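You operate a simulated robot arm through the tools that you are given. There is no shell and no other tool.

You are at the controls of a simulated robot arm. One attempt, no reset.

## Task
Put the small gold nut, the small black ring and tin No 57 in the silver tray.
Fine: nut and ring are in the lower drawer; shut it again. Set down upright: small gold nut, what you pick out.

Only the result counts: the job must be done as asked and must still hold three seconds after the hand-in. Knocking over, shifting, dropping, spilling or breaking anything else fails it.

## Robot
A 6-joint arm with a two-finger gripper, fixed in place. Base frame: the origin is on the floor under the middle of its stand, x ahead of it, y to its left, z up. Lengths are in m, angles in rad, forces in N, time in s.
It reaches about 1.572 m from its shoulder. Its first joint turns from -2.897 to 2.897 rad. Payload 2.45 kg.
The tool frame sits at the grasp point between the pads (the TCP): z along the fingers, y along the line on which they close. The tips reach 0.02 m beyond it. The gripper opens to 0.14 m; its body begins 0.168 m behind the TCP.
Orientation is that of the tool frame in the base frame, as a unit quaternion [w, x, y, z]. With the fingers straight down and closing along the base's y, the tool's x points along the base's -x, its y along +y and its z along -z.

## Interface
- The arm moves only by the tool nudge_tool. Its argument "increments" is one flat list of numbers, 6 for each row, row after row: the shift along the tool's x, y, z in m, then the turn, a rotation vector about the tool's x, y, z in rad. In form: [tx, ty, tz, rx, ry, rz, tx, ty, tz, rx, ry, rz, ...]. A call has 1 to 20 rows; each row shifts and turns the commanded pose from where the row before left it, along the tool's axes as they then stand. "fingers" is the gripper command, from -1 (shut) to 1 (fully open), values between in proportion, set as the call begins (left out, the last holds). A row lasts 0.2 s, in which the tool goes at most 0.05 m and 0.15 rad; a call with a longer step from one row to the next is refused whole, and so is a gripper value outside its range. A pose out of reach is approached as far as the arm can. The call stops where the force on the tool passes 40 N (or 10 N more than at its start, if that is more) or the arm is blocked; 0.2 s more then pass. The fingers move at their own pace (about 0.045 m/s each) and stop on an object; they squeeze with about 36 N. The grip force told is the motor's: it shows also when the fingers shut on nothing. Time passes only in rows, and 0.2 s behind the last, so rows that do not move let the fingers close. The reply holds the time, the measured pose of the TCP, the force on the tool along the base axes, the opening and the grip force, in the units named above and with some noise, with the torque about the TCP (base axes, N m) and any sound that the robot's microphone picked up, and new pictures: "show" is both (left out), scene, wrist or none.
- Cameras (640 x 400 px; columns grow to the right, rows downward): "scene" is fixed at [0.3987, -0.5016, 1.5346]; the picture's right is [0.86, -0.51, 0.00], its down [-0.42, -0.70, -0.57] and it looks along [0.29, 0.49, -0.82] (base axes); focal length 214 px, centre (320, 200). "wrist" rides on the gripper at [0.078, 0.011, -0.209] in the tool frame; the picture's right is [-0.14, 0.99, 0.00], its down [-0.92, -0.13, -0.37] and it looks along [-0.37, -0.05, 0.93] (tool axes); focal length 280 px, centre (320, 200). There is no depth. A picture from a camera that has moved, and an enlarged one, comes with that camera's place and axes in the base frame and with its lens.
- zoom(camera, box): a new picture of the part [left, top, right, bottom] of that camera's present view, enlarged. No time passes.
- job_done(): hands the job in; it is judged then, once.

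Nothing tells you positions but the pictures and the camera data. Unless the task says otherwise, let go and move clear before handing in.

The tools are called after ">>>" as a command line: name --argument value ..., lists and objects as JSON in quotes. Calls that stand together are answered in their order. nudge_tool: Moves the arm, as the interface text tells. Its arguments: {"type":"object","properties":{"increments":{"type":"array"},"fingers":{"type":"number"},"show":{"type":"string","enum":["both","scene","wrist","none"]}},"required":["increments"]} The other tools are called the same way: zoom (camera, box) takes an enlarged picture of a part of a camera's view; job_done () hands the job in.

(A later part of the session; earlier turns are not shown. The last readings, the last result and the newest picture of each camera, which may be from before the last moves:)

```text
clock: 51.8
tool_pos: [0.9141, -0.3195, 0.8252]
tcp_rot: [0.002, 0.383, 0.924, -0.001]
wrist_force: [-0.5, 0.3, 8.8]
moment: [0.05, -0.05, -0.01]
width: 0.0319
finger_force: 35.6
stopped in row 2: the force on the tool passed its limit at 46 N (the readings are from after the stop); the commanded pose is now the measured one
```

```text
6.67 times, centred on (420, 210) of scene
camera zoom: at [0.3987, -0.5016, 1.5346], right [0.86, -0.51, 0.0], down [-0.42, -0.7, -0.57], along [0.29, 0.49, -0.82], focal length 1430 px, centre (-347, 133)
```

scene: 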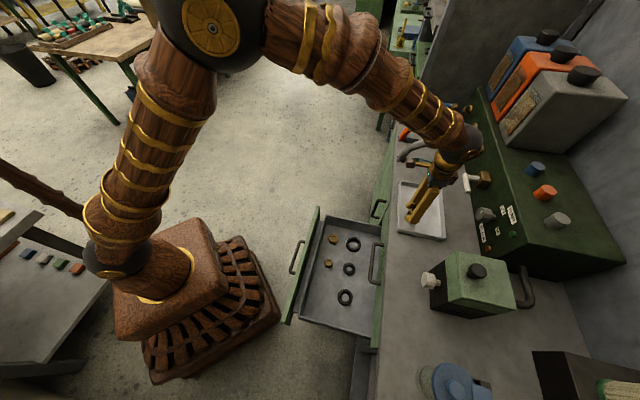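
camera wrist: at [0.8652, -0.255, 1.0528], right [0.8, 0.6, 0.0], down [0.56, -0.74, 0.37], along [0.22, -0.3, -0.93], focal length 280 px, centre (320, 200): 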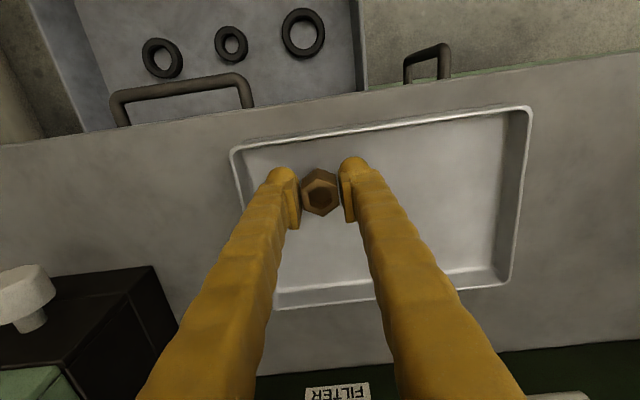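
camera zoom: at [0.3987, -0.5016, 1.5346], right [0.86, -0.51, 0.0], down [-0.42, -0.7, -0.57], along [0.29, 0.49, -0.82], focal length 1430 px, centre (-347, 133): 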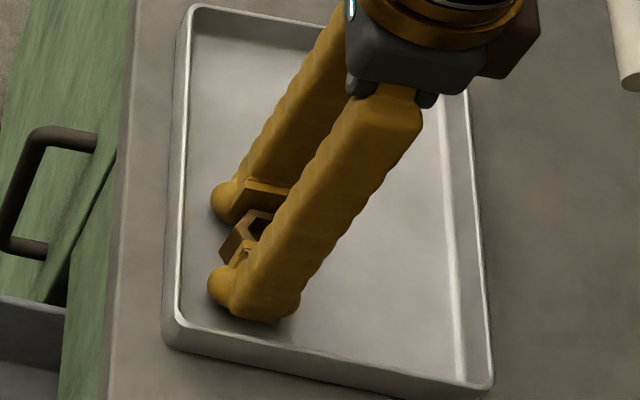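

The nut has touched the tray floor, with contact at tool z≈0.829. I'll open just 4 mm per side to stay clear of the rim, then lift straight up.

>>> nudge_tool --increments '[0, 0, 0, 0, 0, 0, 0, 0, 0, 0, 0, 0]' --fingers -0.42 --show "wrist"

>>> zoom --camera "wrist" --box '[220, 100, 420, 260]'

>>> zoom --camera "scene" --box '[390, 180, 450, 240]'

```text
clock: 52.4
tool_pos: [0.9138, -0.3185, 0.825]
tcp_rot: [0.001, 0.383, 0.924, -0.001]
wrist_force: [0.8, -2.2, 11.8]
moment: [0.0, -0.08, 0.01]
width: 0.0393
finger_force: 0.0
camera wrist: at [0.8658, -0.2557, 1.0334], right [0.8, 0.6, 0.0], down [0.56, -0.74, 0.37], along [0.22, -0.3, -0.93], focal length 280 px, centre (320, 200)
```

wrist: 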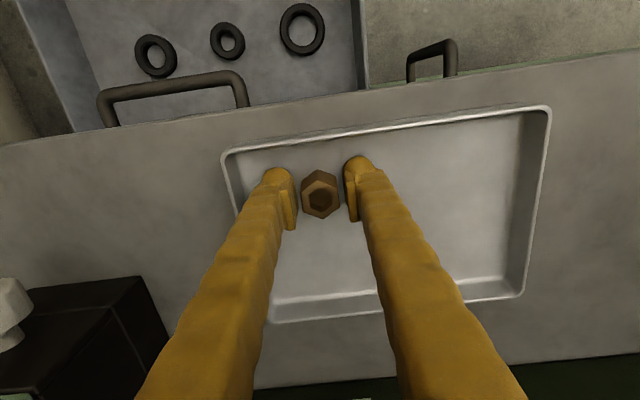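

```text
2.50 times, centred on (320, 180) of wrist
camera zoom: at [0.8658, -0.2557, 1.0334], right [0.8, 0.6, 0.0], down [0.56, -0.74, 0.37], along [0.22, -0.3, -0.93], focal length 701 px, centre (320, 250)
```

zoom: 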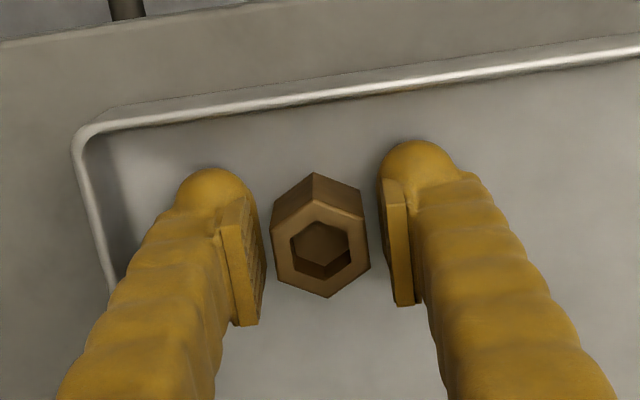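

```text
6.67 times, centred on (420, 210) of scene
camera zoom: at [0.3987, -0.5016, 1.5346], right [0.86, -0.51, 0.0], down [-0.42, -0.7, -0.57], along [0.29, 0.49, -0.82], focal length 1430 px, centre (-347, 133)
```

zoom: 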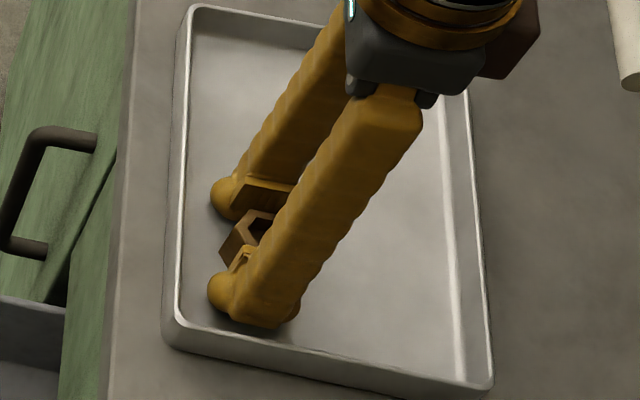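

>>> nudge_tool --increments '[0, 0, -0.005, 0, 0, 0, 0, 0, -0.01, 0, 0, 0, 0, 0, -0.02, 0, 0, 0, 0, 0, -0.03, 0, 0, 0, 0, 0, -0.04, 0, 0, 0, 0, 0, -0.04, 0, 0, 0]' --show "both"

>>> zoom --camera "scene" --box '[380, 170, 460, 250]'

```text
clock: 53.8
tool_pos: [0.9123, -0.3174, 0.9684]
tcp_rot: [-0.001, 0.383, 0.924, -0.001]
wrist_force: [-0.8, -0.1, -0.4]
moment: [0.05, 0.02, -0.01]
width: 0.0407
finger_force: 0.1
camera wrist: at [0.864, -0.2545, 1.1767], right [0.8, 0.6, 0.0], down [0.56, -0.74, 0.37], along [0.22, -0.3, -0.93], focal length 280 px, centre (320, 200)
```

scene: 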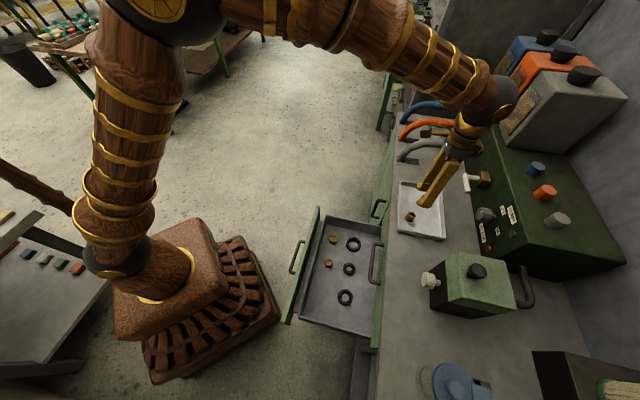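
wrist: 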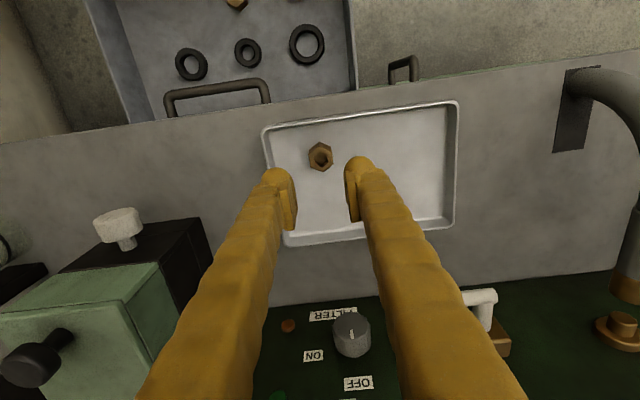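

```text
5.00 times, centred on (420, 210) of scene
camera zoom: at [0.3987, -0.5016, 1.5346], right [0.86, -0.51, 0.0], down [-0.42, -0.7, -0.57], along [0.29, 0.49, -0.82], focal length 1072 px, centre (-180, 150)
```

zoom: 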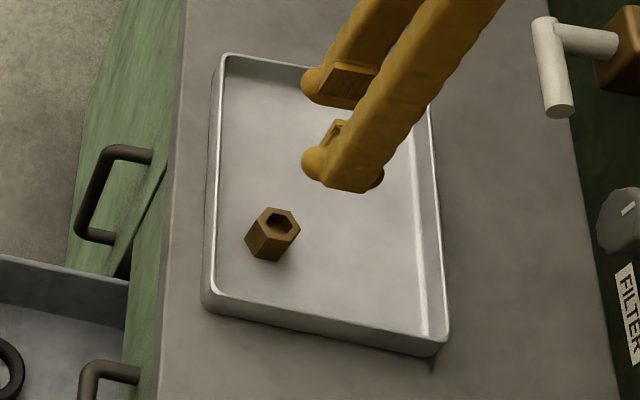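

The nut stands upright in the tray. Next I'll go back over the drawer for the small black ring, the middle one.

>>> nudge_tool --increments '[0.0357, -0.02, 0, 0, 0, 0, 0.0357, -0.02, 0, 0, 0, 0, 0.0357, -0.02, 0, 0, 0, 0, 0.0357, -0.02, 0, 0, 0, 0, 0.0357, -0.02, 0, 0, 0, 0, 0.0357, -0.02, 0, 0, 0, 0, 0.0357, -0.02, 0, 0, 0, 0, 0, 0, 0.045, 0, 0, 0, 0, 0, 0.045, 0, 0, 0, 0, 0, 0.045, 0, 0, 0, 0, 0, 0.045, 0, 0, 0, 0, 0, 0.03, 0, 0, 0]' --fingers 0.4 --show "both"

>>> zoom --camera "wrist" --box '[200, 100, 440, 280]'

```text
clock: 56.4
tool_pos: [0.6394, -0.2415, 0.7599]
tcp_rot: [0.0, 0.383, 0.924, -0.001]
wrist_force: [0.4, -0.6, 0.6]
moment: [-0.01, 0.0, 0.0]
width: 0.0977
finger_force: 0.1
camera wrist: at [0.5908, -0.1783, 0.9679], right [0.8, 0.6, 0.0], down [0.56, -0.74, 0.37], along [0.22, -0.3, -0.93], focal length 280 px, centre (320, 200)
```

scene: 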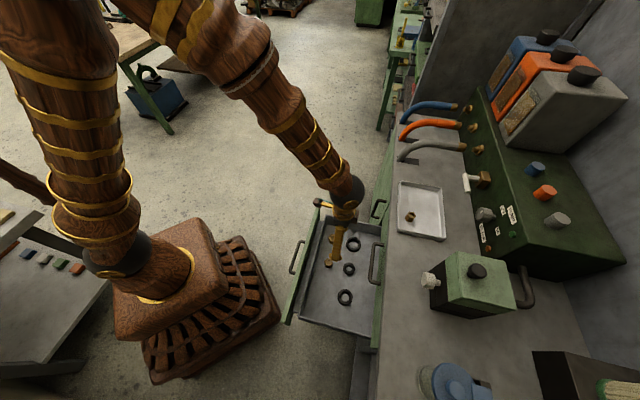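
wrist: 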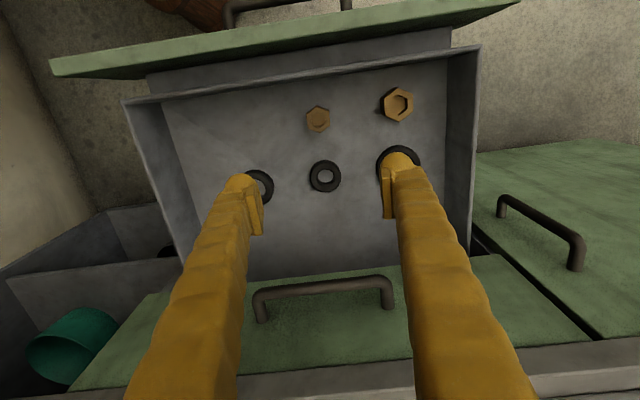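

```text
2.22 times, centred on (320, 190) of wrist
camera zoom: at [0.5908, -0.1783, 0.9679], right [0.8, 0.6, 0.0], down [0.56, -0.74, 0.37], along [0.22, -0.3, -0.93], focal length 623 px, centre (320, 222)
```

zoom: 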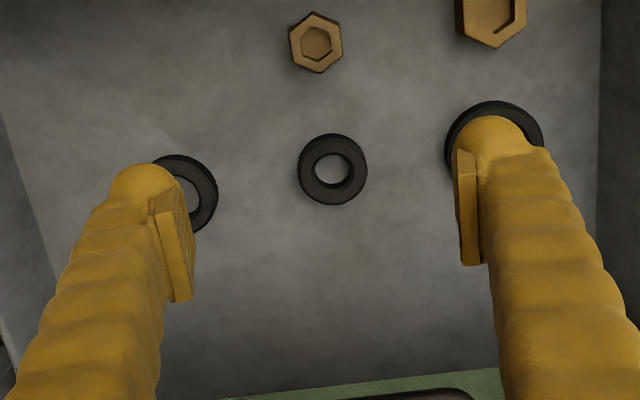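

The ring is centred at d≈0.695, s≈0.281. To keep the gripper body clear of the upper handle I'll lean the tool back slightly, set the opening to 85 mm and descend above the ring.

>>> nudge_tool --increments '[0, 0, 0, 0, -0.08, 0, -0.0077, 0, 0.0391, 0, 0, 0, -0.0077, 0, 0.0391, 0, 0, 0, -0.0077, 0, 0.0391, 0, 0, 0, -0.0077, 0, 0.0391, 0, 0, 0, -0.0077, 0, 0.0391, 0, 0, 0, -0.0077, 0, 0.0391, 0, 0, 0]' --fingers 0.214 --show "both"

>>> zoom --camera "wrist" --box '[200, 80, 440, 260]'

>>> zoom --camera "scene" --box '[320, 200, 400, 300]'

```text
clock: 58.0
tool_pos: [0.6849, -0.288, 0.5274]
tcp_rot: [0.038, 0.383, 0.923, -0.015]
wrist_force: [0.6, -0.2, -0.6]
moment: [0.03, -0.01, -0.03]
width: 0.0851
finger_force: 0.0
camera wrist: at [0.6252, -0.2131, 0.7297], right [0.8, 0.6, 0.01], down [0.54, -0.72, 0.44], along [0.27, -0.35, -0.9], focal length 280 px, centre (320, 200)
```

scene: 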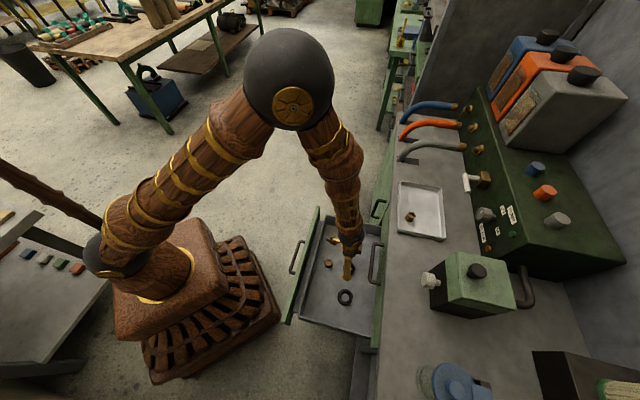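
wrist: 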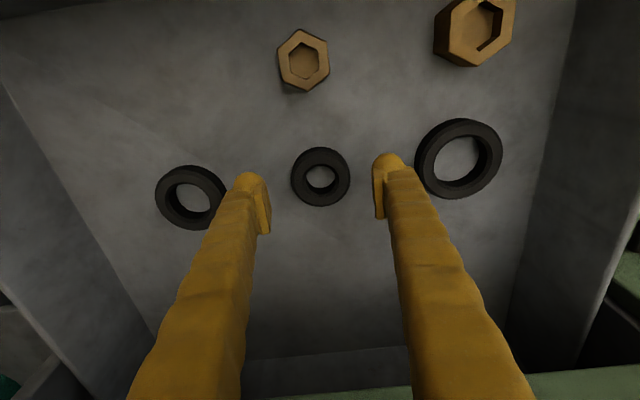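

```text
2.22 times, centred on (320, 170) of wrist
camera zoom: at [0.6252, -0.2131, 0.7297], right [0.8, 0.6, 0.01], down [0.54, -0.72, 0.44], along [0.27, -0.35, -0.9], focal length 623 px, centre (320, 267)
```

zoom: 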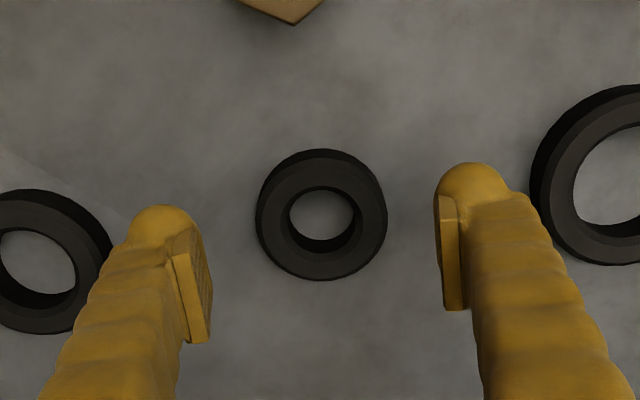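

```text
4.00 times, centred on (360, 250) of scene
camera zoom: at [0.3987, -0.5016, 1.5346], right [0.86, -0.51, 0.0], down [-0.42, -0.7, -0.57], along [0.29, 0.49, -0.82], focal length 858 px, centre (160, 0)
```

zoom: 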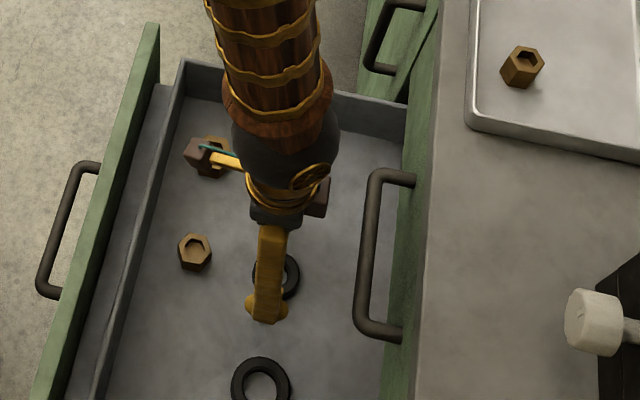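

The ring is centred between the fingers. I'll descend to the drawer floor level and close on it.

>>> nudge_tool --increments '[-0.003, -0.001, 0.015, 0, 0, 0, 0, 0, 0.015, 0, 0, 0, 0, 0, 0.011, 0, 0, 0]' --show "wrist"

>>> zoom --camera "wrist" --box '[200, 80, 440, 260]'

```text
clock: 58.8
tool_pos: [0.6871, -0.294, 0.4889]
tcp_rot: [0.037, 0.384, 0.923, -0.017]
wrist_force: [-0.3, -0.6, -0.4]
moment: [0.01, -0.05, -0.02]
width: 0.0853
finger_force: 0.1
camera wrist: at [0.6284, -0.2181, 0.6908], right [0.8, 0.6, 0.01], down [0.54, -0.72, 0.44], along [0.27, -0.35, -0.9], focal length 280 px, centre (320, 200)
```

wrist: 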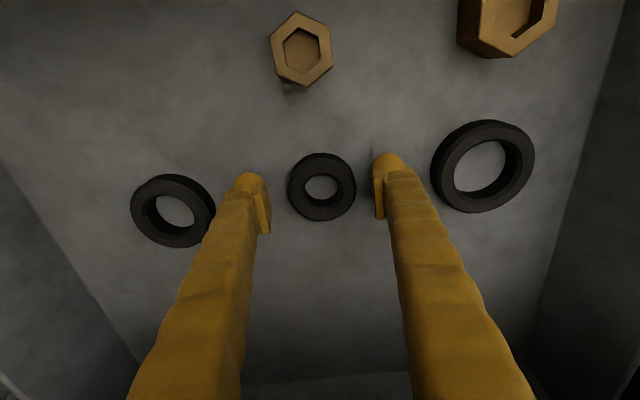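

```text
2.22 times, centred on (320, 170) of wrist
camera zoom: at [0.6284, -0.2181, 0.6908], right [0.8, 0.6, 0.01], down [0.54, -0.72, 0.44], along [0.27, -0.35, -0.9], focal length 623 px, centre (320, 267)
```

zoom: 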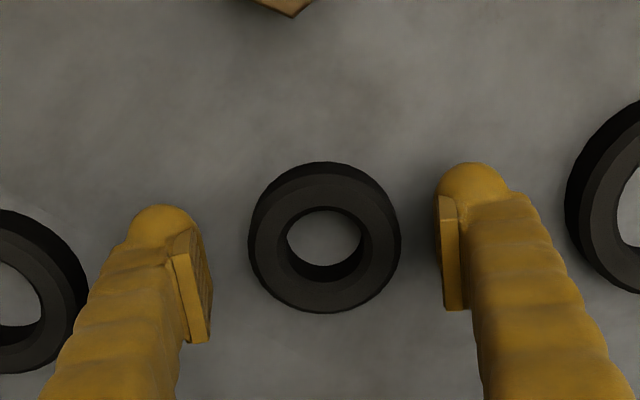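

>>> nudge_tool --increments '[0, 0, 0.004, 0, 0, 0, 0, 0, 0, 0, 0, 0]' --show "none"

>>> nudge_tool --increments '[0, 0, 0, 0, 0, 0, 0, 0, 0, 0, 0, 0, 0, 0, 0, 0, 0, 0, 0, 0, 0, 0, 0, 0]' --fingers -1 --show "wrist"

>>> zoom --camera "wrist" --box '[200, 80, 440, 260]'

```text
clock: 59.4
tool_pos: [0.6882, -0.2933, 0.486]
tcp_rot: [0.038, 0.383, 0.923, -0.017]
wrist_force: [-0.3, -0.1, 0.7]
moment: [0.0, -0.02, 0.0]
width: 0.0851
finger_force: 0.2
```

```text
clock: 60.4
tool_pos: [0.6886, -0.293, 0.485]
tcp_rot: [0.037, 0.383, 0.923, -0.016]
wrist_force: [-0.3, 1.0, 1.0]
moment: [0.01, -0.02, -0.01]
width: 0.0548
finger_force: 35.8
camera wrist: at [0.6283, -0.218, 0.6869], right [0.8, 0.6, 0.01], down [0.54, -0.72, 0.44], along [0.27, -0.35, -0.9], focal length 280 px, centre (320, 200)
```

wrist: 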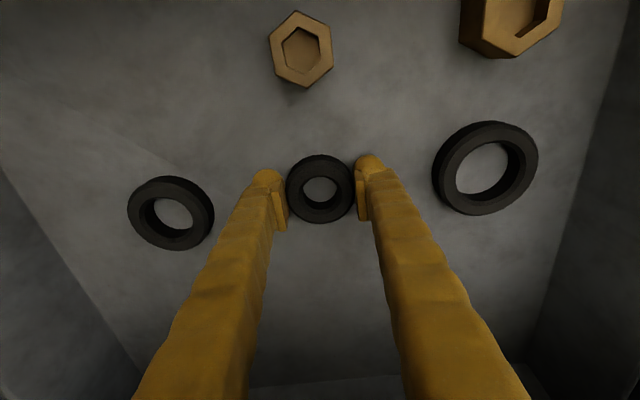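

```text
2.22 times, centred on (320, 170) of wrist
camera zoom: at [0.6283, -0.218, 0.6869], right [0.8, 0.6, 0.01], down [0.54, -0.72, 0.44], along [0.27, -0.35, -0.9], focal length 623 px, centre (320, 267)
```

zoom: 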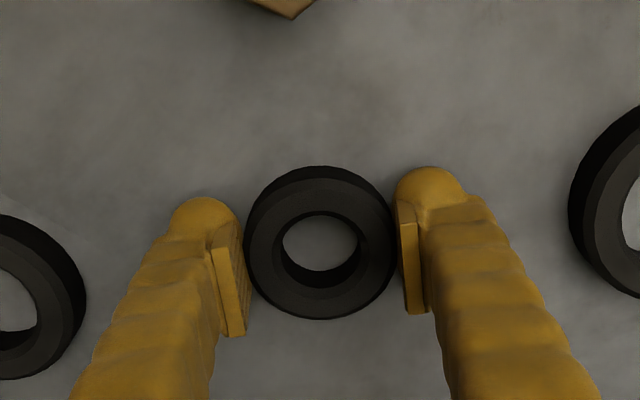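

The ring is gripped at 55 mm. I'll lift it straight up and out of the drawer.

>>> nudge_tool --increments '[-0.0008, 0, -0.01, 0, 0, 0, -0.0024, 0, -0.03, 0, 0, 0, -0.001, 0, -0.045, 0, 0, 0, -0.001, 0, -0.045, 0, 0, 0, -0.001, 0, -0.045, 0, 0, 0, -0.001, 0, -0.045, 0, 0, 0, -0.001, 0, -0.045, 0, 0, 0, -0.001, 0, -0.045, 0, 0, 0, -0.001, 0, -0.045, 0, 0, 0, -0.001, 0, -0.045, 0, 0, 0, -0.001, 0, -0.045, 0, 0, 0]' --show "both"

```text
clock: 62.8
tool_pos: [0.6703, -0.2761, 0.9287]
tcp_rot: [0.036, 0.383, 0.923, -0.016]
wrist_force: [-0.6, 0.3, -0.2]
moment: [0.04, 0.05, -0.01]
width: 0.055
finger_force: 35.7
camera wrist: at [0.6122, -0.2, 1.1292], right [0.8, 0.6, 0.01], down [0.54, -0.72, 0.44], along [0.27, -0.35, -0.9], focal length 280 px, centre (320, 200)
```

scene: 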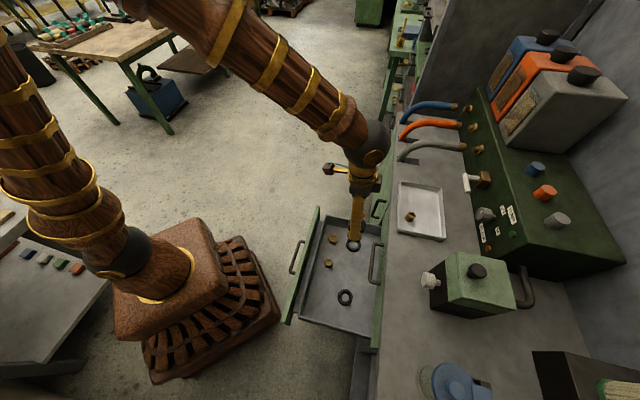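
wrist: 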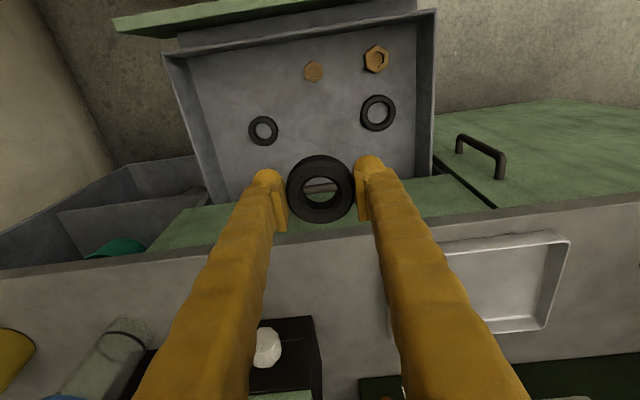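

The ring is held. I'll keep the slight lean so the ring stays level, and carry it over the tray behind the nut.

>>> nudge_tool --increments '[-0.0379, 0.0237, 0.003, 0, 0, 0, -0.0379, 0.0237, 0.003, 0, 0, 0, -0.0379, 0.0237, 0.003, 0, 0, 0, -0.0379, 0.0237, 0.003, 0, 0, 0, -0.0379, 0.0237, 0.003, 0, 0, 0, -0.0379, 0.0237, 0.003, 0, 0, 0, -0.0379, 0.0237, 0.003, 0, 0, 0]' --show "both"

>>> zoom --camera "scene" --box '[380, 150, 480, 250]'

```text
clock: 64.4
tool_pos: [0.976, -0.3473, 0.9307]
tcp_rot: [0.038, 0.383, 0.923, -0.017]
wrist_force: [-0.4, 0.0, -0.2]
moment: [-0.01, -0.03, 0.02]
width: 0.0551
finger_force: 36.2
camera wrist: at [0.9168, -0.272, 1.1328], right [0.8, 0.6, 0.01], down [0.54, -0.72, 0.44], along [0.27, -0.35, -0.9], focal length 280 px, centre (320, 200)
```

scene: 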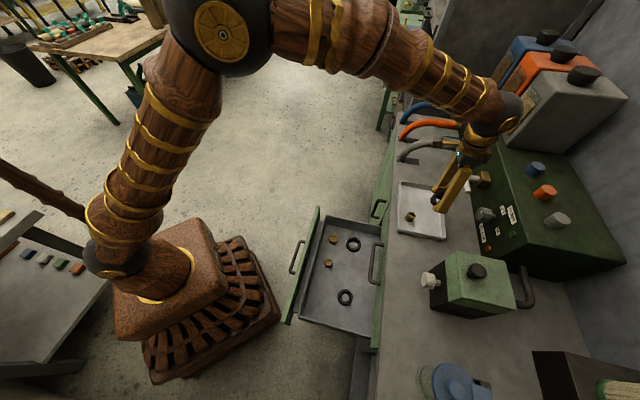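
wrist: 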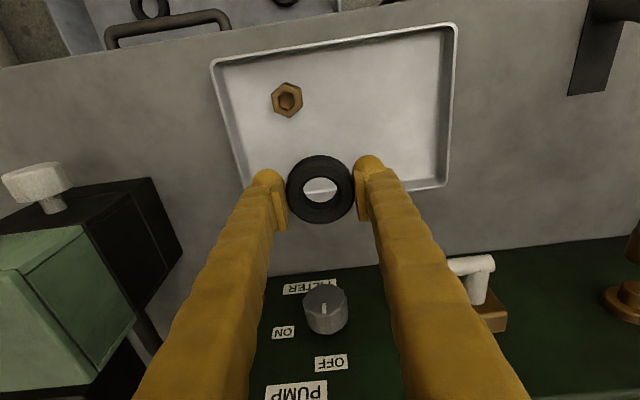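

```text
4.00 times, centred on (430, 200) of scene
camera zoom: at [0.3987, -0.5016, 1.5346], right [0.86, -0.51, 0.0], down [-0.42, -0.7, -0.57], along [0.29, 0.49, -0.82], focal length 858 px, centre (-120, 200)
```

zoom: 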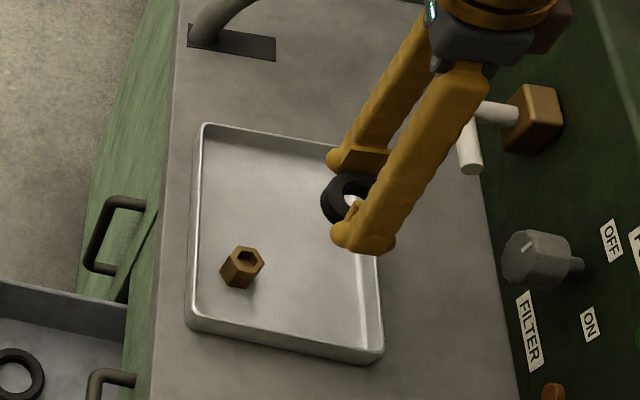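

The ring is over the free part of the tray. I'll lower it straight down to just above the floor.

>>> nudge_tool --increments '[0.0026, 0, 0.0318, 0, 0, 0, 0.0026, 0, 0.0318, 0, 0, 0, 0.0024, 0, 0.0299, 0, 0, 0]' --show "wrist"

>>> zoom --camera "scene" --box '[390, 170, 460, 240]'

```text
clock: 65.2
tool_pos: [0.9763, -0.3468, 0.8342]
tcp_rot: [0.038, 0.383, 0.923, -0.016]
wrist_force: [0.3, 0.4, -0.2]
moment: [0.01, -0.02, -0.03]
width: 0.0548
finger_force: 36.3
camera wrist: at [0.9172, -0.2715, 1.0368], right [0.8, 0.6, 0.01], down [0.54, -0.72, 0.44], along [0.27, -0.35, -0.9], focal length 280 px, centre (320, 200)
```

wrist: 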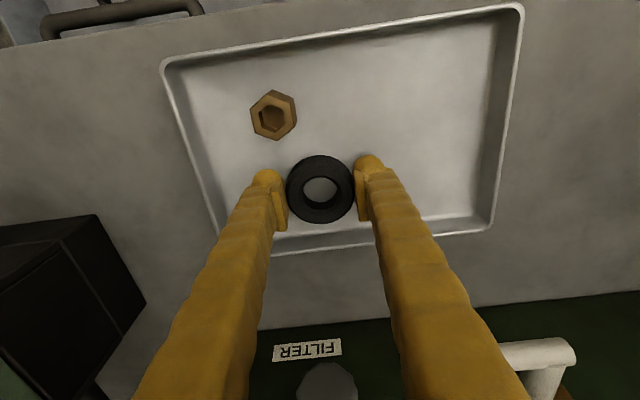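

```text
5.71 times, centred on (425, 205) of scene
camera zoom: at [0.3987, -0.5016, 1.5346], right [0.86, -0.51, 0.0], down [-0.42, -0.7, -0.57], along [0.29, 0.49, -0.82], focal length 1226 px, centre (-280, 171)
```

zoom: 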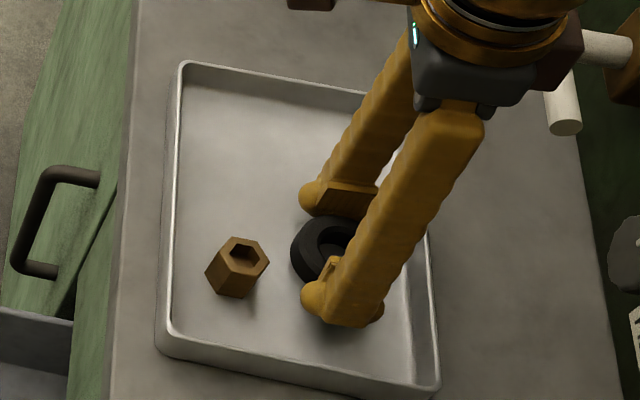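

>>> nudge_tool --increments '[0.0002, 0, 0.003, 0, 0, 0, 0.0002, 0, 0.003, 0, 0, 0]' --show "none"

```text
clock: 65.8
tool_pos: [0.9772, -0.3475, 0.8293]
tcp_rot: [0.038, 0.383, 0.923, -0.017]
wrist_force: [0.0, 0.6, -0.3]
moment: [0.0, 0.0, 0.01]
width: 0.0551
finger_force: 36.0
```

>>> nudge_tool --increments '[0.0002, 0, 0.002, 0, 0, 0, 0.0001, 0, 0.001, 0, 0, 0]' --show "none"

```text
clock: 66.4
tool_pos: [0.9757, -0.347, 0.8262]
tcp_rot: [0.038, 0.383, 0.923, -0.017]
wrist_force: [-5.2, 3.1, 11.9]
moment: [0.07, 0.08, 0.04]
width: 0.055
finger_force: 35.8
```

The ring has touched the tray floor. I'll open the fingers slightly and lift away.

>>> nudge_tool --increments '[0, 0, 0, 0, 0, 0, 0, 0, 0, 0, 0, 0]' --fingers -0.07 --show "wrist"

>>> zoom --camera "wrist" --box '[200, 80, 440, 260]'

```text
clock: 67.0
tool_pos: [0.9766, -0.348, 0.8259]
tcp_rot: [0.038, 0.384, 0.923, -0.017]
wrist_force: [-0.5, 0.2, 0.3]
moment: [-0.02, 0.01, 0.04]
width: 0.0651
finger_force: 0.1
camera wrist: at [0.917, -0.2722, 1.0278], right [0.8, 0.6, 0.01], down [0.54, -0.72, 0.44], along [0.27, -0.35, -0.9], focal length 280 px, centre (320, 200)
```

wrist: 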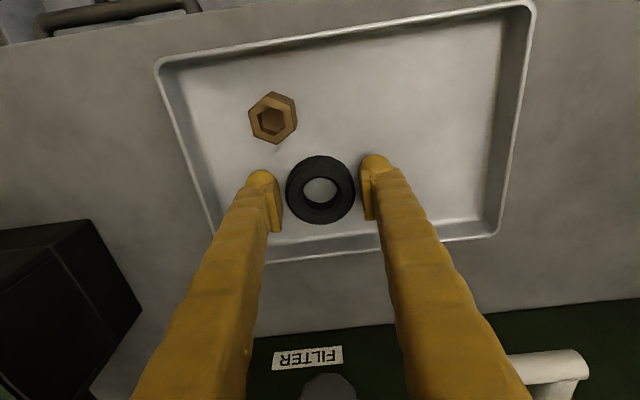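

```text
2.22 times, centred on (320, 170) of wrist
camera zoom: at [0.917, -0.2722, 1.0278], right [0.8, 0.6, 0.01], down [0.54, -0.72, 0.44], along [0.27, -0.35, -0.9], focal length 623 px, centre (320, 267)
```

zoom: 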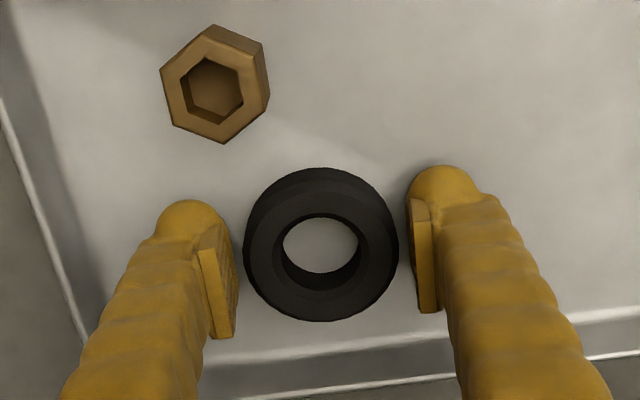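

The ring lies flat in the tray. I'll lift clear and back away from the bench.

>>> nudge_tool --increments '[-0.0008, 0, -0.01, 0, 0, 0, -0.0024, 0, -0.03, 0, 0, 0, -0.0036, 0, -0.045, 0, 0, 0, -0.0036, 0, -0.045, 0, 0, 0, -0.0036, 0, -0.045, 0, 0, 0, 0, 0, 0, 0, 0.08, 0]' --show "both"

>>> zoom --camera "scene" --box '[380, 150, 480, 250]'

```text
clock: 68.4
tool_pos: [0.9756, -0.3456, 1.0042]
tcp_rot: [0.0, 0.384, 0.923, -0.001]
wrist_force: [0.4, 0.2, -0.5]
moment: [-0.01, -0.04, 0.0]
width: 0.0651
finger_force: 0.1
camera wrist: at [0.9286, -0.2824, 1.2123], right [0.8, 0.6, 0.0], down [0.56, -0.74, 0.37], along [0.22, -0.3, -0.93], focal length 280 px, centre (320, 200)
```

scene: 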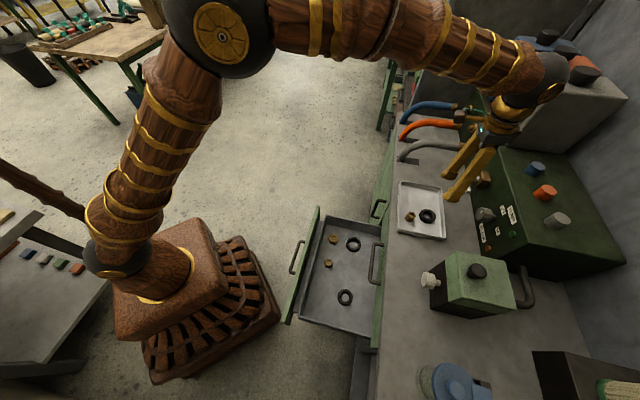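
wrist: 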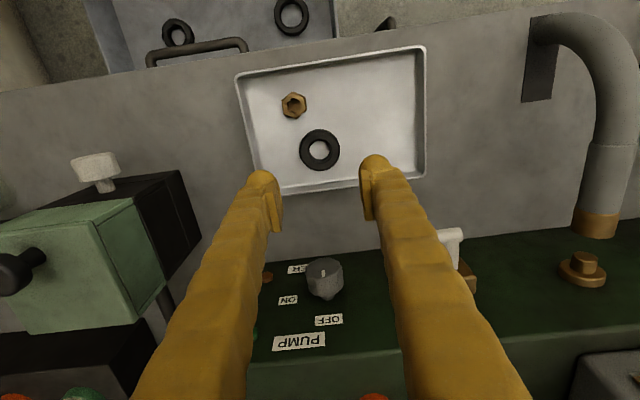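

```text
4.00 times, centred on (430, 200) of scene
camera zoom: at [0.3987, -0.5016, 1.5346], right [0.86, -0.51, 0.0], down [-0.42, -0.7, -0.57], along [0.29, 0.49, -0.82], focal length 858 px, centre (-120, 200)
```

zoom: 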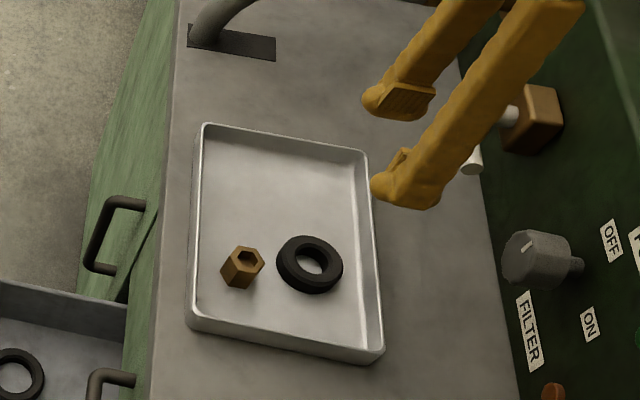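

Nut and ring are both in the tray. Next I'll shut the lower drawer, moving back in front of its panel to the right of the handle with the fingers closed.

>>> nudge_tool --increments '[0.0468, -0.0023, 0, 0, 0, 0, 0.0468, -0.0023, 0, 0, 0, 0, 0.0468, -0.0023, 0, 0, 0, 0, 0.0468, -0.0023, 0, 0, 0, 0, 0.0468, -0.0023, 0, 0, 0, 0, 0.0468, -0.0023, 0, 0, 0, 0, 0.0468, -0.0023, 0, 0, 0, 0, 0.0468, -0.0023, 0, 0, 0, 0, 0.0468, -0.0023, 0, 0, 0, 0, 0.0468, -0.0023, 0, 0, 0, 0, 0.0468, -0.0023, 0, 0, 0, 0]' --fingers -1 --show "both"

```text
clock: 70.8
tool_pos: [0.5956, -0.0007, 1.0013]
tcp_rot: [0.0, 0.384, 0.923, -0.001]
wrist_force: [-0.3, 0.6, 0.0]
moment: [0.01, 0.01, -0.02]
width: 0.0
finger_force: 29.1
camera wrist: at [0.5478, 0.0638, 1.2104], right [0.8, 0.6, 0.0], down [0.56, -0.74, 0.37], along [0.22, -0.3, -0.93], focal length 280 px, centre (320, 200)
```

scene: 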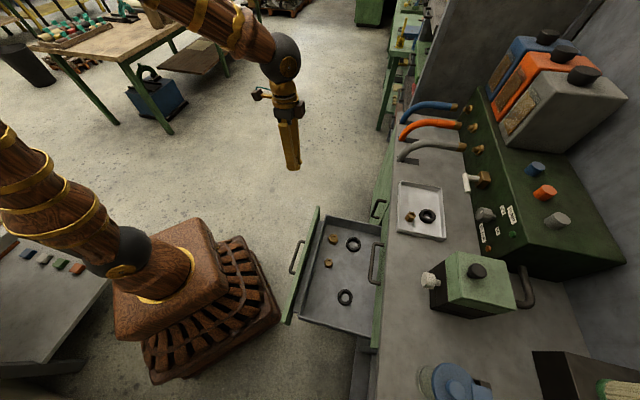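
wrist: 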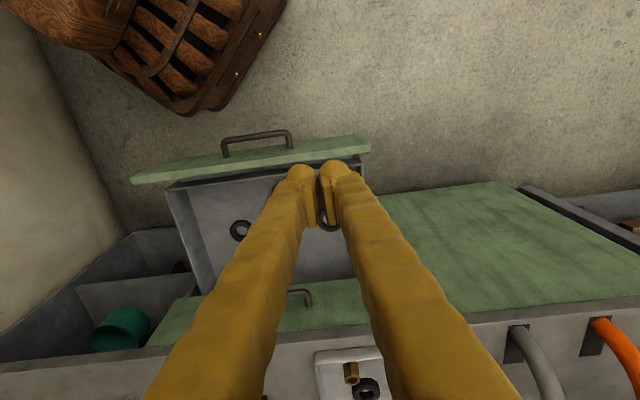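

>>> nudge_tool --increments '[0, 0, 0.045, 0, 0, 0, 0, 0, 0.045, 0, 0, 0, 0, 0, 0.045, 0, 0, 0, 0, 0, 0.045, 0, 0, 0, 0, 0, 0.045, 0, 0, 0, 0, 0, 0.045, 0, 0, 0, 0, 0, 0.045, 0, 0, 0, 0, 0, 0.045, 0, 0, 0, 0, 0, 0.045, 0, 0, 0, 0, 0, 0.041, 0, 0, 0]' --show "both"

```text
clock: 73.0
tool_pos: [0.5943, -0.0035, 0.5518]
tcp_rot: [0.001, 0.384, 0.923, 0.0]
wrist_force: [0.6, -0.7, -1.0]
moment: [0.04, 0.04, -0.02]
width: 0.0003
finger_force: 29.3
camera wrist: at [0.5465, 0.0608, 0.7617], right [0.8, 0.6, 0.0], down [0.56, -0.74, 0.37], along [0.22, -0.3, -0.93], focal length 280 px, centre (320, 200)
```

scene: 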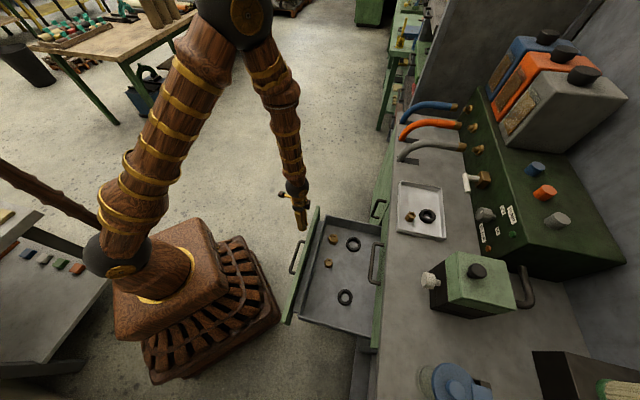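
wrist: 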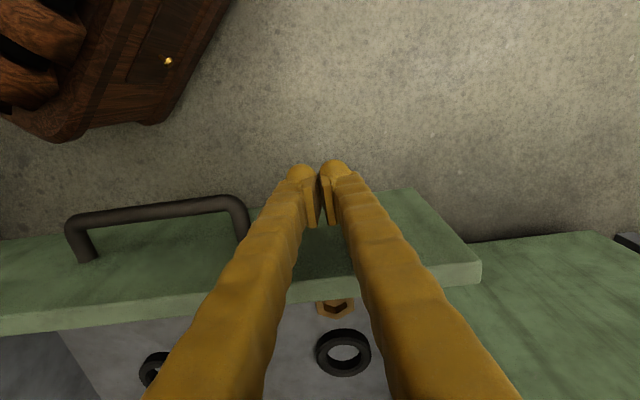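

The closed fingers are in front of the panel, right of the handle. I'll push gently to slide the drawer in.

>>> nudge_tool --increments '[-0.01, 0, 0, 0, 0, 0, -0.01, 0, 0, 0, 0, 0, -0.01, 0, 0, 0, 0, 0, -0.012, 0, 0, 0, 0, 0, -0.015, 0, 0, 0, 0, 0, -0.015, 0, 0, 0, 0, 0, -0.015, 0, 0, 0, 0, 0, -0.015, 0, 0, 0, 0, 0, -0.015, 0, 0, 0, 0, 0, -0.015, 0, 0, 0, 0, 0, -0.015, 0, 0, 0, 0, 0, -0.015, 0, 0, 0, 0, 0, -0.015, 0, 0, 0, 0, 0, -0.015, 0, 0, 0, 0, 0]' --show "both"

```text
clock: 76.0
tool_pos: [0.732, -0.1372, 0.556]
tcp_rot: [0.0, 0.384, 0.923, -0.001]
wrist_force: [-0.1, -0.2, -0.1]
moment: [-0.01, 0.01, -0.02]
width: 0.0
finger_force: 29.6
camera wrist: at [0.6849, -0.0736, 0.7644], right [0.8, 0.6, 0.0], down [0.56, -0.74, 0.37], along [0.22, -0.3, -0.93], focal length 280 px, centre (320, 200)
```

scene: 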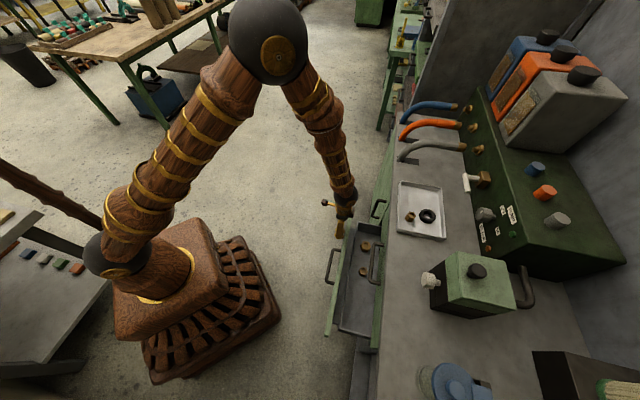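
wrist: 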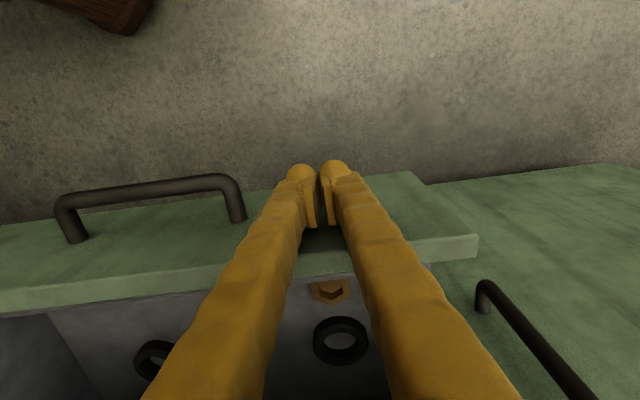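

>>> nudge_tool --increments '[-0.01, 0, 0, 0, 0, 0, -0.015, 0, 0, 0, 0, 0, -0.015, 0, 0, 0, 0, 0, -0.015, 0, 0, 0, 0, 0, -0.015, 0, 0, 0, 0, 0, -0.012, 0, 0, 0, 0, 0]' --show "both"

>>> zoom --camera "scene" --box '[320, 180, 420, 300]'

```text
clock: 77.4
tool_pos: [0.7898, -0.1953, 0.5565]
tcp_rot: [0.0, 0.384, 0.923, -0.001]
wrist_force: [-0.2, 0.4, 0.4]
moment: [0.05, -0.02, 0.01]
width: 0.0
finger_force: 29.7
camera wrist: at [0.7416, -0.1316, 0.7652], right [0.8, 0.6, 0.0], down [0.56, -0.74, 0.37], along [0.22, -0.3, -0.93], focal length 280 px, centre (320, 200)
```

scene: 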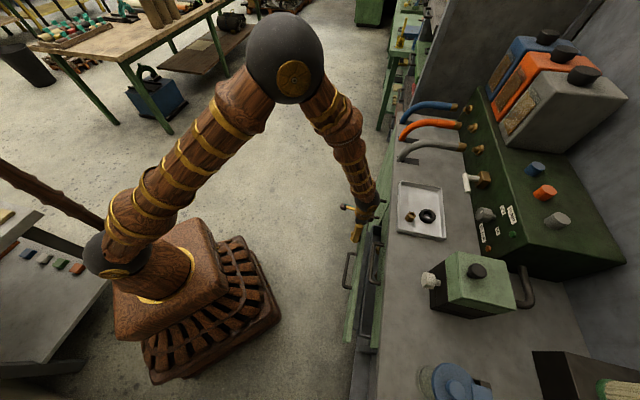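
wrist: 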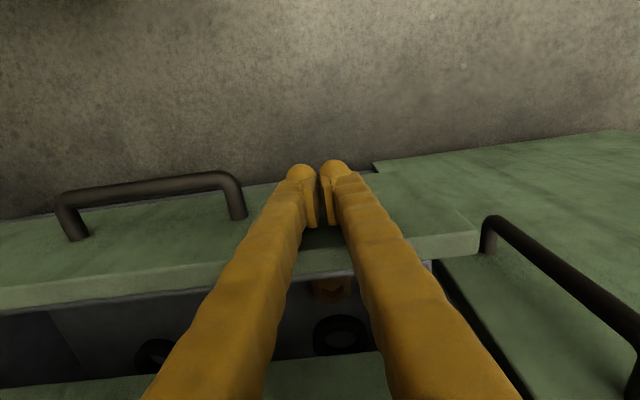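

```text
3.33 times, centred on (370, 240) of scene
camera zoom: at [0.3987, -0.5016, 1.5346], right [0.86, -0.51, 0.0], down [-0.42, -0.7, -0.57], along [0.29, 0.49, -0.82], focal length 715 px, centre (153, 67)
```

zoom: 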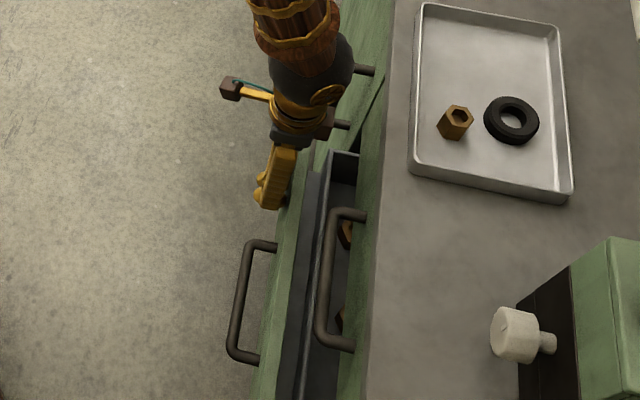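

About 9 cm are left. I'll lean the tool back about 20° so its body clears the bench front, then finish pushing.

>>> nudge_tool --increments '[0, 0, 0, 0, -0.07, 0, 0, 0, 0, 0, -0.07, 0, 0, 0, 0, 0, -0.07, 0, 0, 0, 0, 0, -0.07, 0, 0, 0, 0, 0, -0.07, 0]' --show "none"

```text
clock: 78.6
tool_pos: [0.7847, -0.201, 0.5561]
tcp_rot: [0.108, 0.382, 0.916, -0.059]
wrist_force: [-1.0, 0.4, -0.9]
moment: [0.01, 0.02, -0.01]
width: 0.0
finger_force: 29.3
out of reach, approached as far as the arm can: row 4
```

>>> nudge_tool --increments '[0, 0, 0, 0, 0, 0, 0, 0, 0, 0, 0, 0]' --show "both"

```text
clock: 79.2
tool_pos: [0.7847, -0.2025, 0.5553]
tcp_rot: [0.107, 0.382, 0.916, -0.059]
wrist_force: [0.0, -0.3, -0.3]
moment: [0.03, -0.04, 0.01]
width: 0.0
finger_force: 29.2
camera wrist: at [0.7071, -0.1011, 0.739], right [0.8, 0.6, 0.01], down [0.48, -0.65, 0.58], along [0.35, -0.46, -0.81], focal length 280 px, centre (320, 200)
```

scene: 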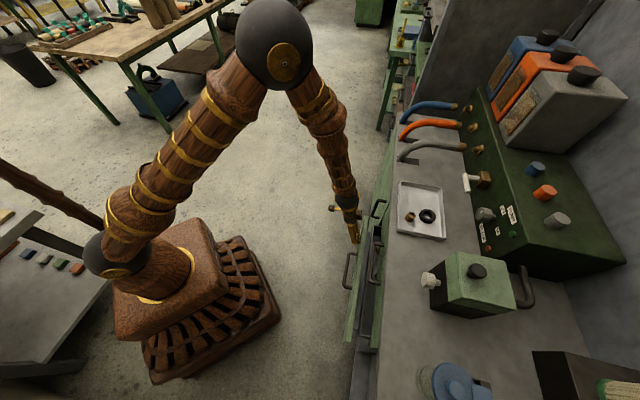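
wrist: 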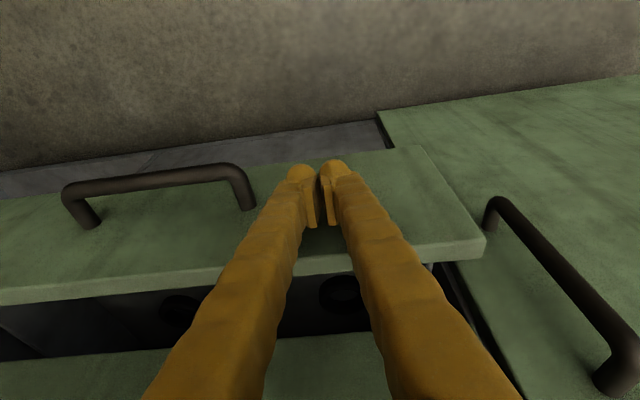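

>>> nudge_tool --increments '[-0.0097, 0, 0.0024, 0, 0, 0, -0.0121, 0, 0.003, 0, 0, 0, -0.0121, 0, 0.003, 0, 0, 0, -0.0121, 0, 0.003, 0, 0, 0]' --show "none"

```text
clock: 80.2
tool_pos: [0.8188, -0.2345, 0.5556]
tcp_rot: [0.126, 0.381, 0.914, -0.062]
wrist_force: [-0.5, 0.6, 0.1]
moment: [0.02, 0.0, 0.0]
width: 0.0
finger_force: 28.7
```

>>> nudge_tool --increments '[0, 0, 0, 0, -0.05, 0, 0, 0, 0, 0, -0.05, 0, 0, 0, 0, 0, -0.05, 0]' --show "both"

>>> zoom --camera "scene" --box '[320, 180, 420, 300]'

```text
clock: 81.0
tool_pos: [0.8201, -0.2346, 0.5571]
tcp_rot: [0.195, 0.375, 0.901, -0.091]
wrist_force: [-0.1, -0.1, 0.4]
moment: [-0.03, 0.01, 0.01]
width: 0.0
finger_force: 28.9
camera wrist: at [0.7175, -0.1112, 0.714], right [0.79, 0.61, 0.04], down [0.4, -0.57, 0.72], along [0.46, -0.56, -0.69], focal length 280 px, centre (320, 200)
```

scene: 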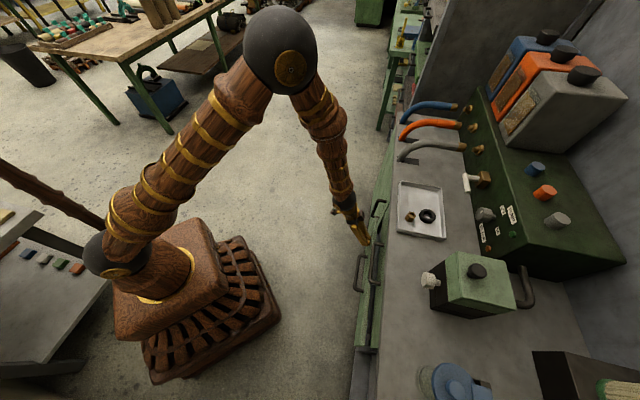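
wrist: 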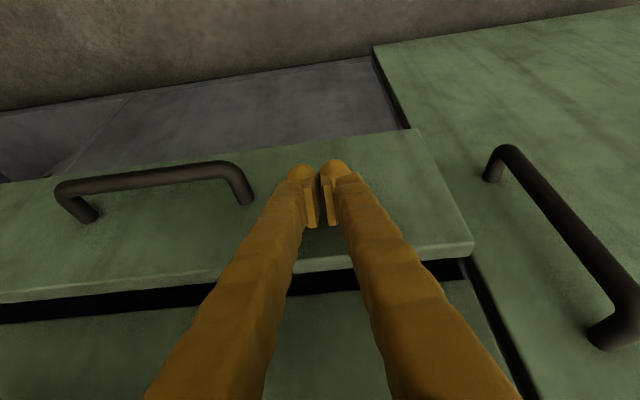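

```text
3.33 times, centred on (370, 240) of scene
camera zoom: at [0.3987, -0.5016, 1.5346], right [0.86, -0.51, 0.0], down [-0.42, -0.7, -0.57], along [0.29, 0.49, -0.82], focal length 715 px, centre (153, 67)
```

zoom: 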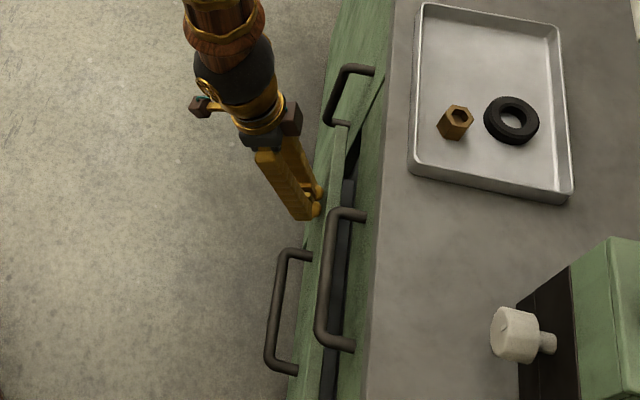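

The tilt reached about 24°, with roughly 4 cm still open. I'll push the rest of the way until the drawer seats.

>>> nudge_tool --increments '[-0.00905, 0, 0.0042, 0, 0, 0, -0.00905, 0, 0.0042, 0, 0, 0, -0.00905, 0, 0.0042, 0, 0, 0, -0.0045, 0, 0.0021, 0, 0, 0, -0.0045, 0, 0.0021, 0, 0, 0, -0.0045, 0, 0.0021, 0, 0, 0, -0.0045, 0, 0.0021, 0, 0, 0]' --show "both"

>>> zoom --camera "scene" --box '[320, 180, 420, 300]'

```text
clock: 82.3
tool_pos: [0.8465, -0.2623, 0.5553]
tcp_rot: [0.192, 0.375, 0.903, -0.09]
wrist_force: [-1.7, 1.8, -1.5]
moment: [0.02, 0.03, 0.05]
width: 0.0001
finger_force: 29.7
stopped in row 6: the force on the tool passed its limit at 51 N (the readings are from after the stop); the commanded pose is now the measured one
camera wrist: at [0.7457, -0.1397, 0.7132], right [0.79, 0.61, 0.04], down [0.4, -0.57, 0.72], along [0.46, -0.55, -0.69], focal length 280 px, centre (320, 200)
```

scene: 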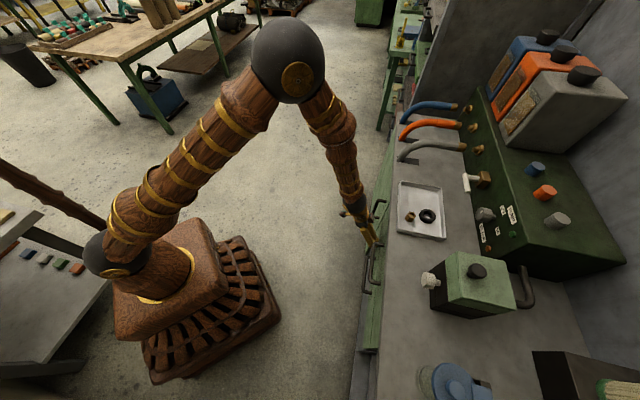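
wrist: 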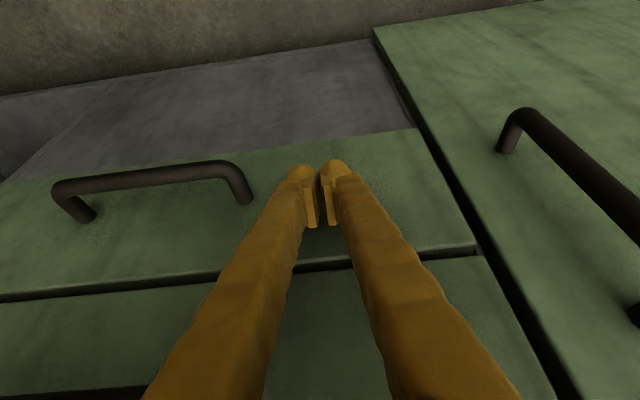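

```text
3.33 times, centred on (370, 240) of scene
camera zoom: at [0.3987, -0.5016, 1.5346], right [0.86, -0.51, 0.0], down [-0.42, -0.7, -0.57], along [0.29, 0.49, -0.82], focal length 715 px, centre (153, 67)
```

zoom: 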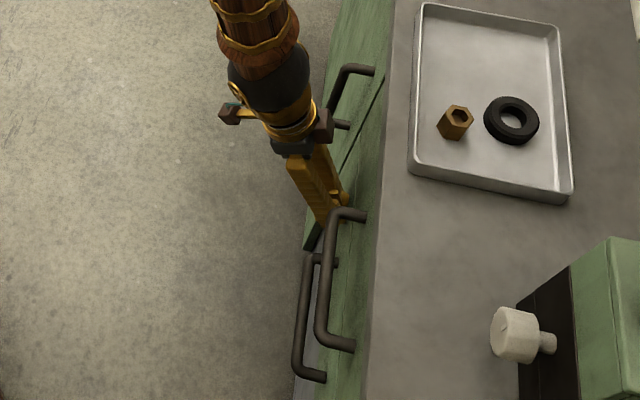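

It stopped at 51 N and the handle is back at its original image position. I'll give one more gentle push to confirm it is fully seated.

>>> nudge_tool --increments '[-0.0027, 0, 0.0013, 0, 0, 0, -0.0027, 0, 0.0013, 0, 0, 0, -0.0027, 0, 0.0013, 0, 0, 0]' --show "none"

```text
clock: 82.8
tool_pos: [0.8473, -0.2612, 0.5556]
tcp_rot: [0.19, 0.373, 0.904, -0.089]
wrist_force: [-3.2, 2.2, -1.9]
moment: [0.08, 0.0, 0.02]
width: 0.0061
finger_force: 29.6
stopped in row 2: the force on the tool passed its limit at 47 N (the readings are from after the stop); the commanded pose is now the measured one
```

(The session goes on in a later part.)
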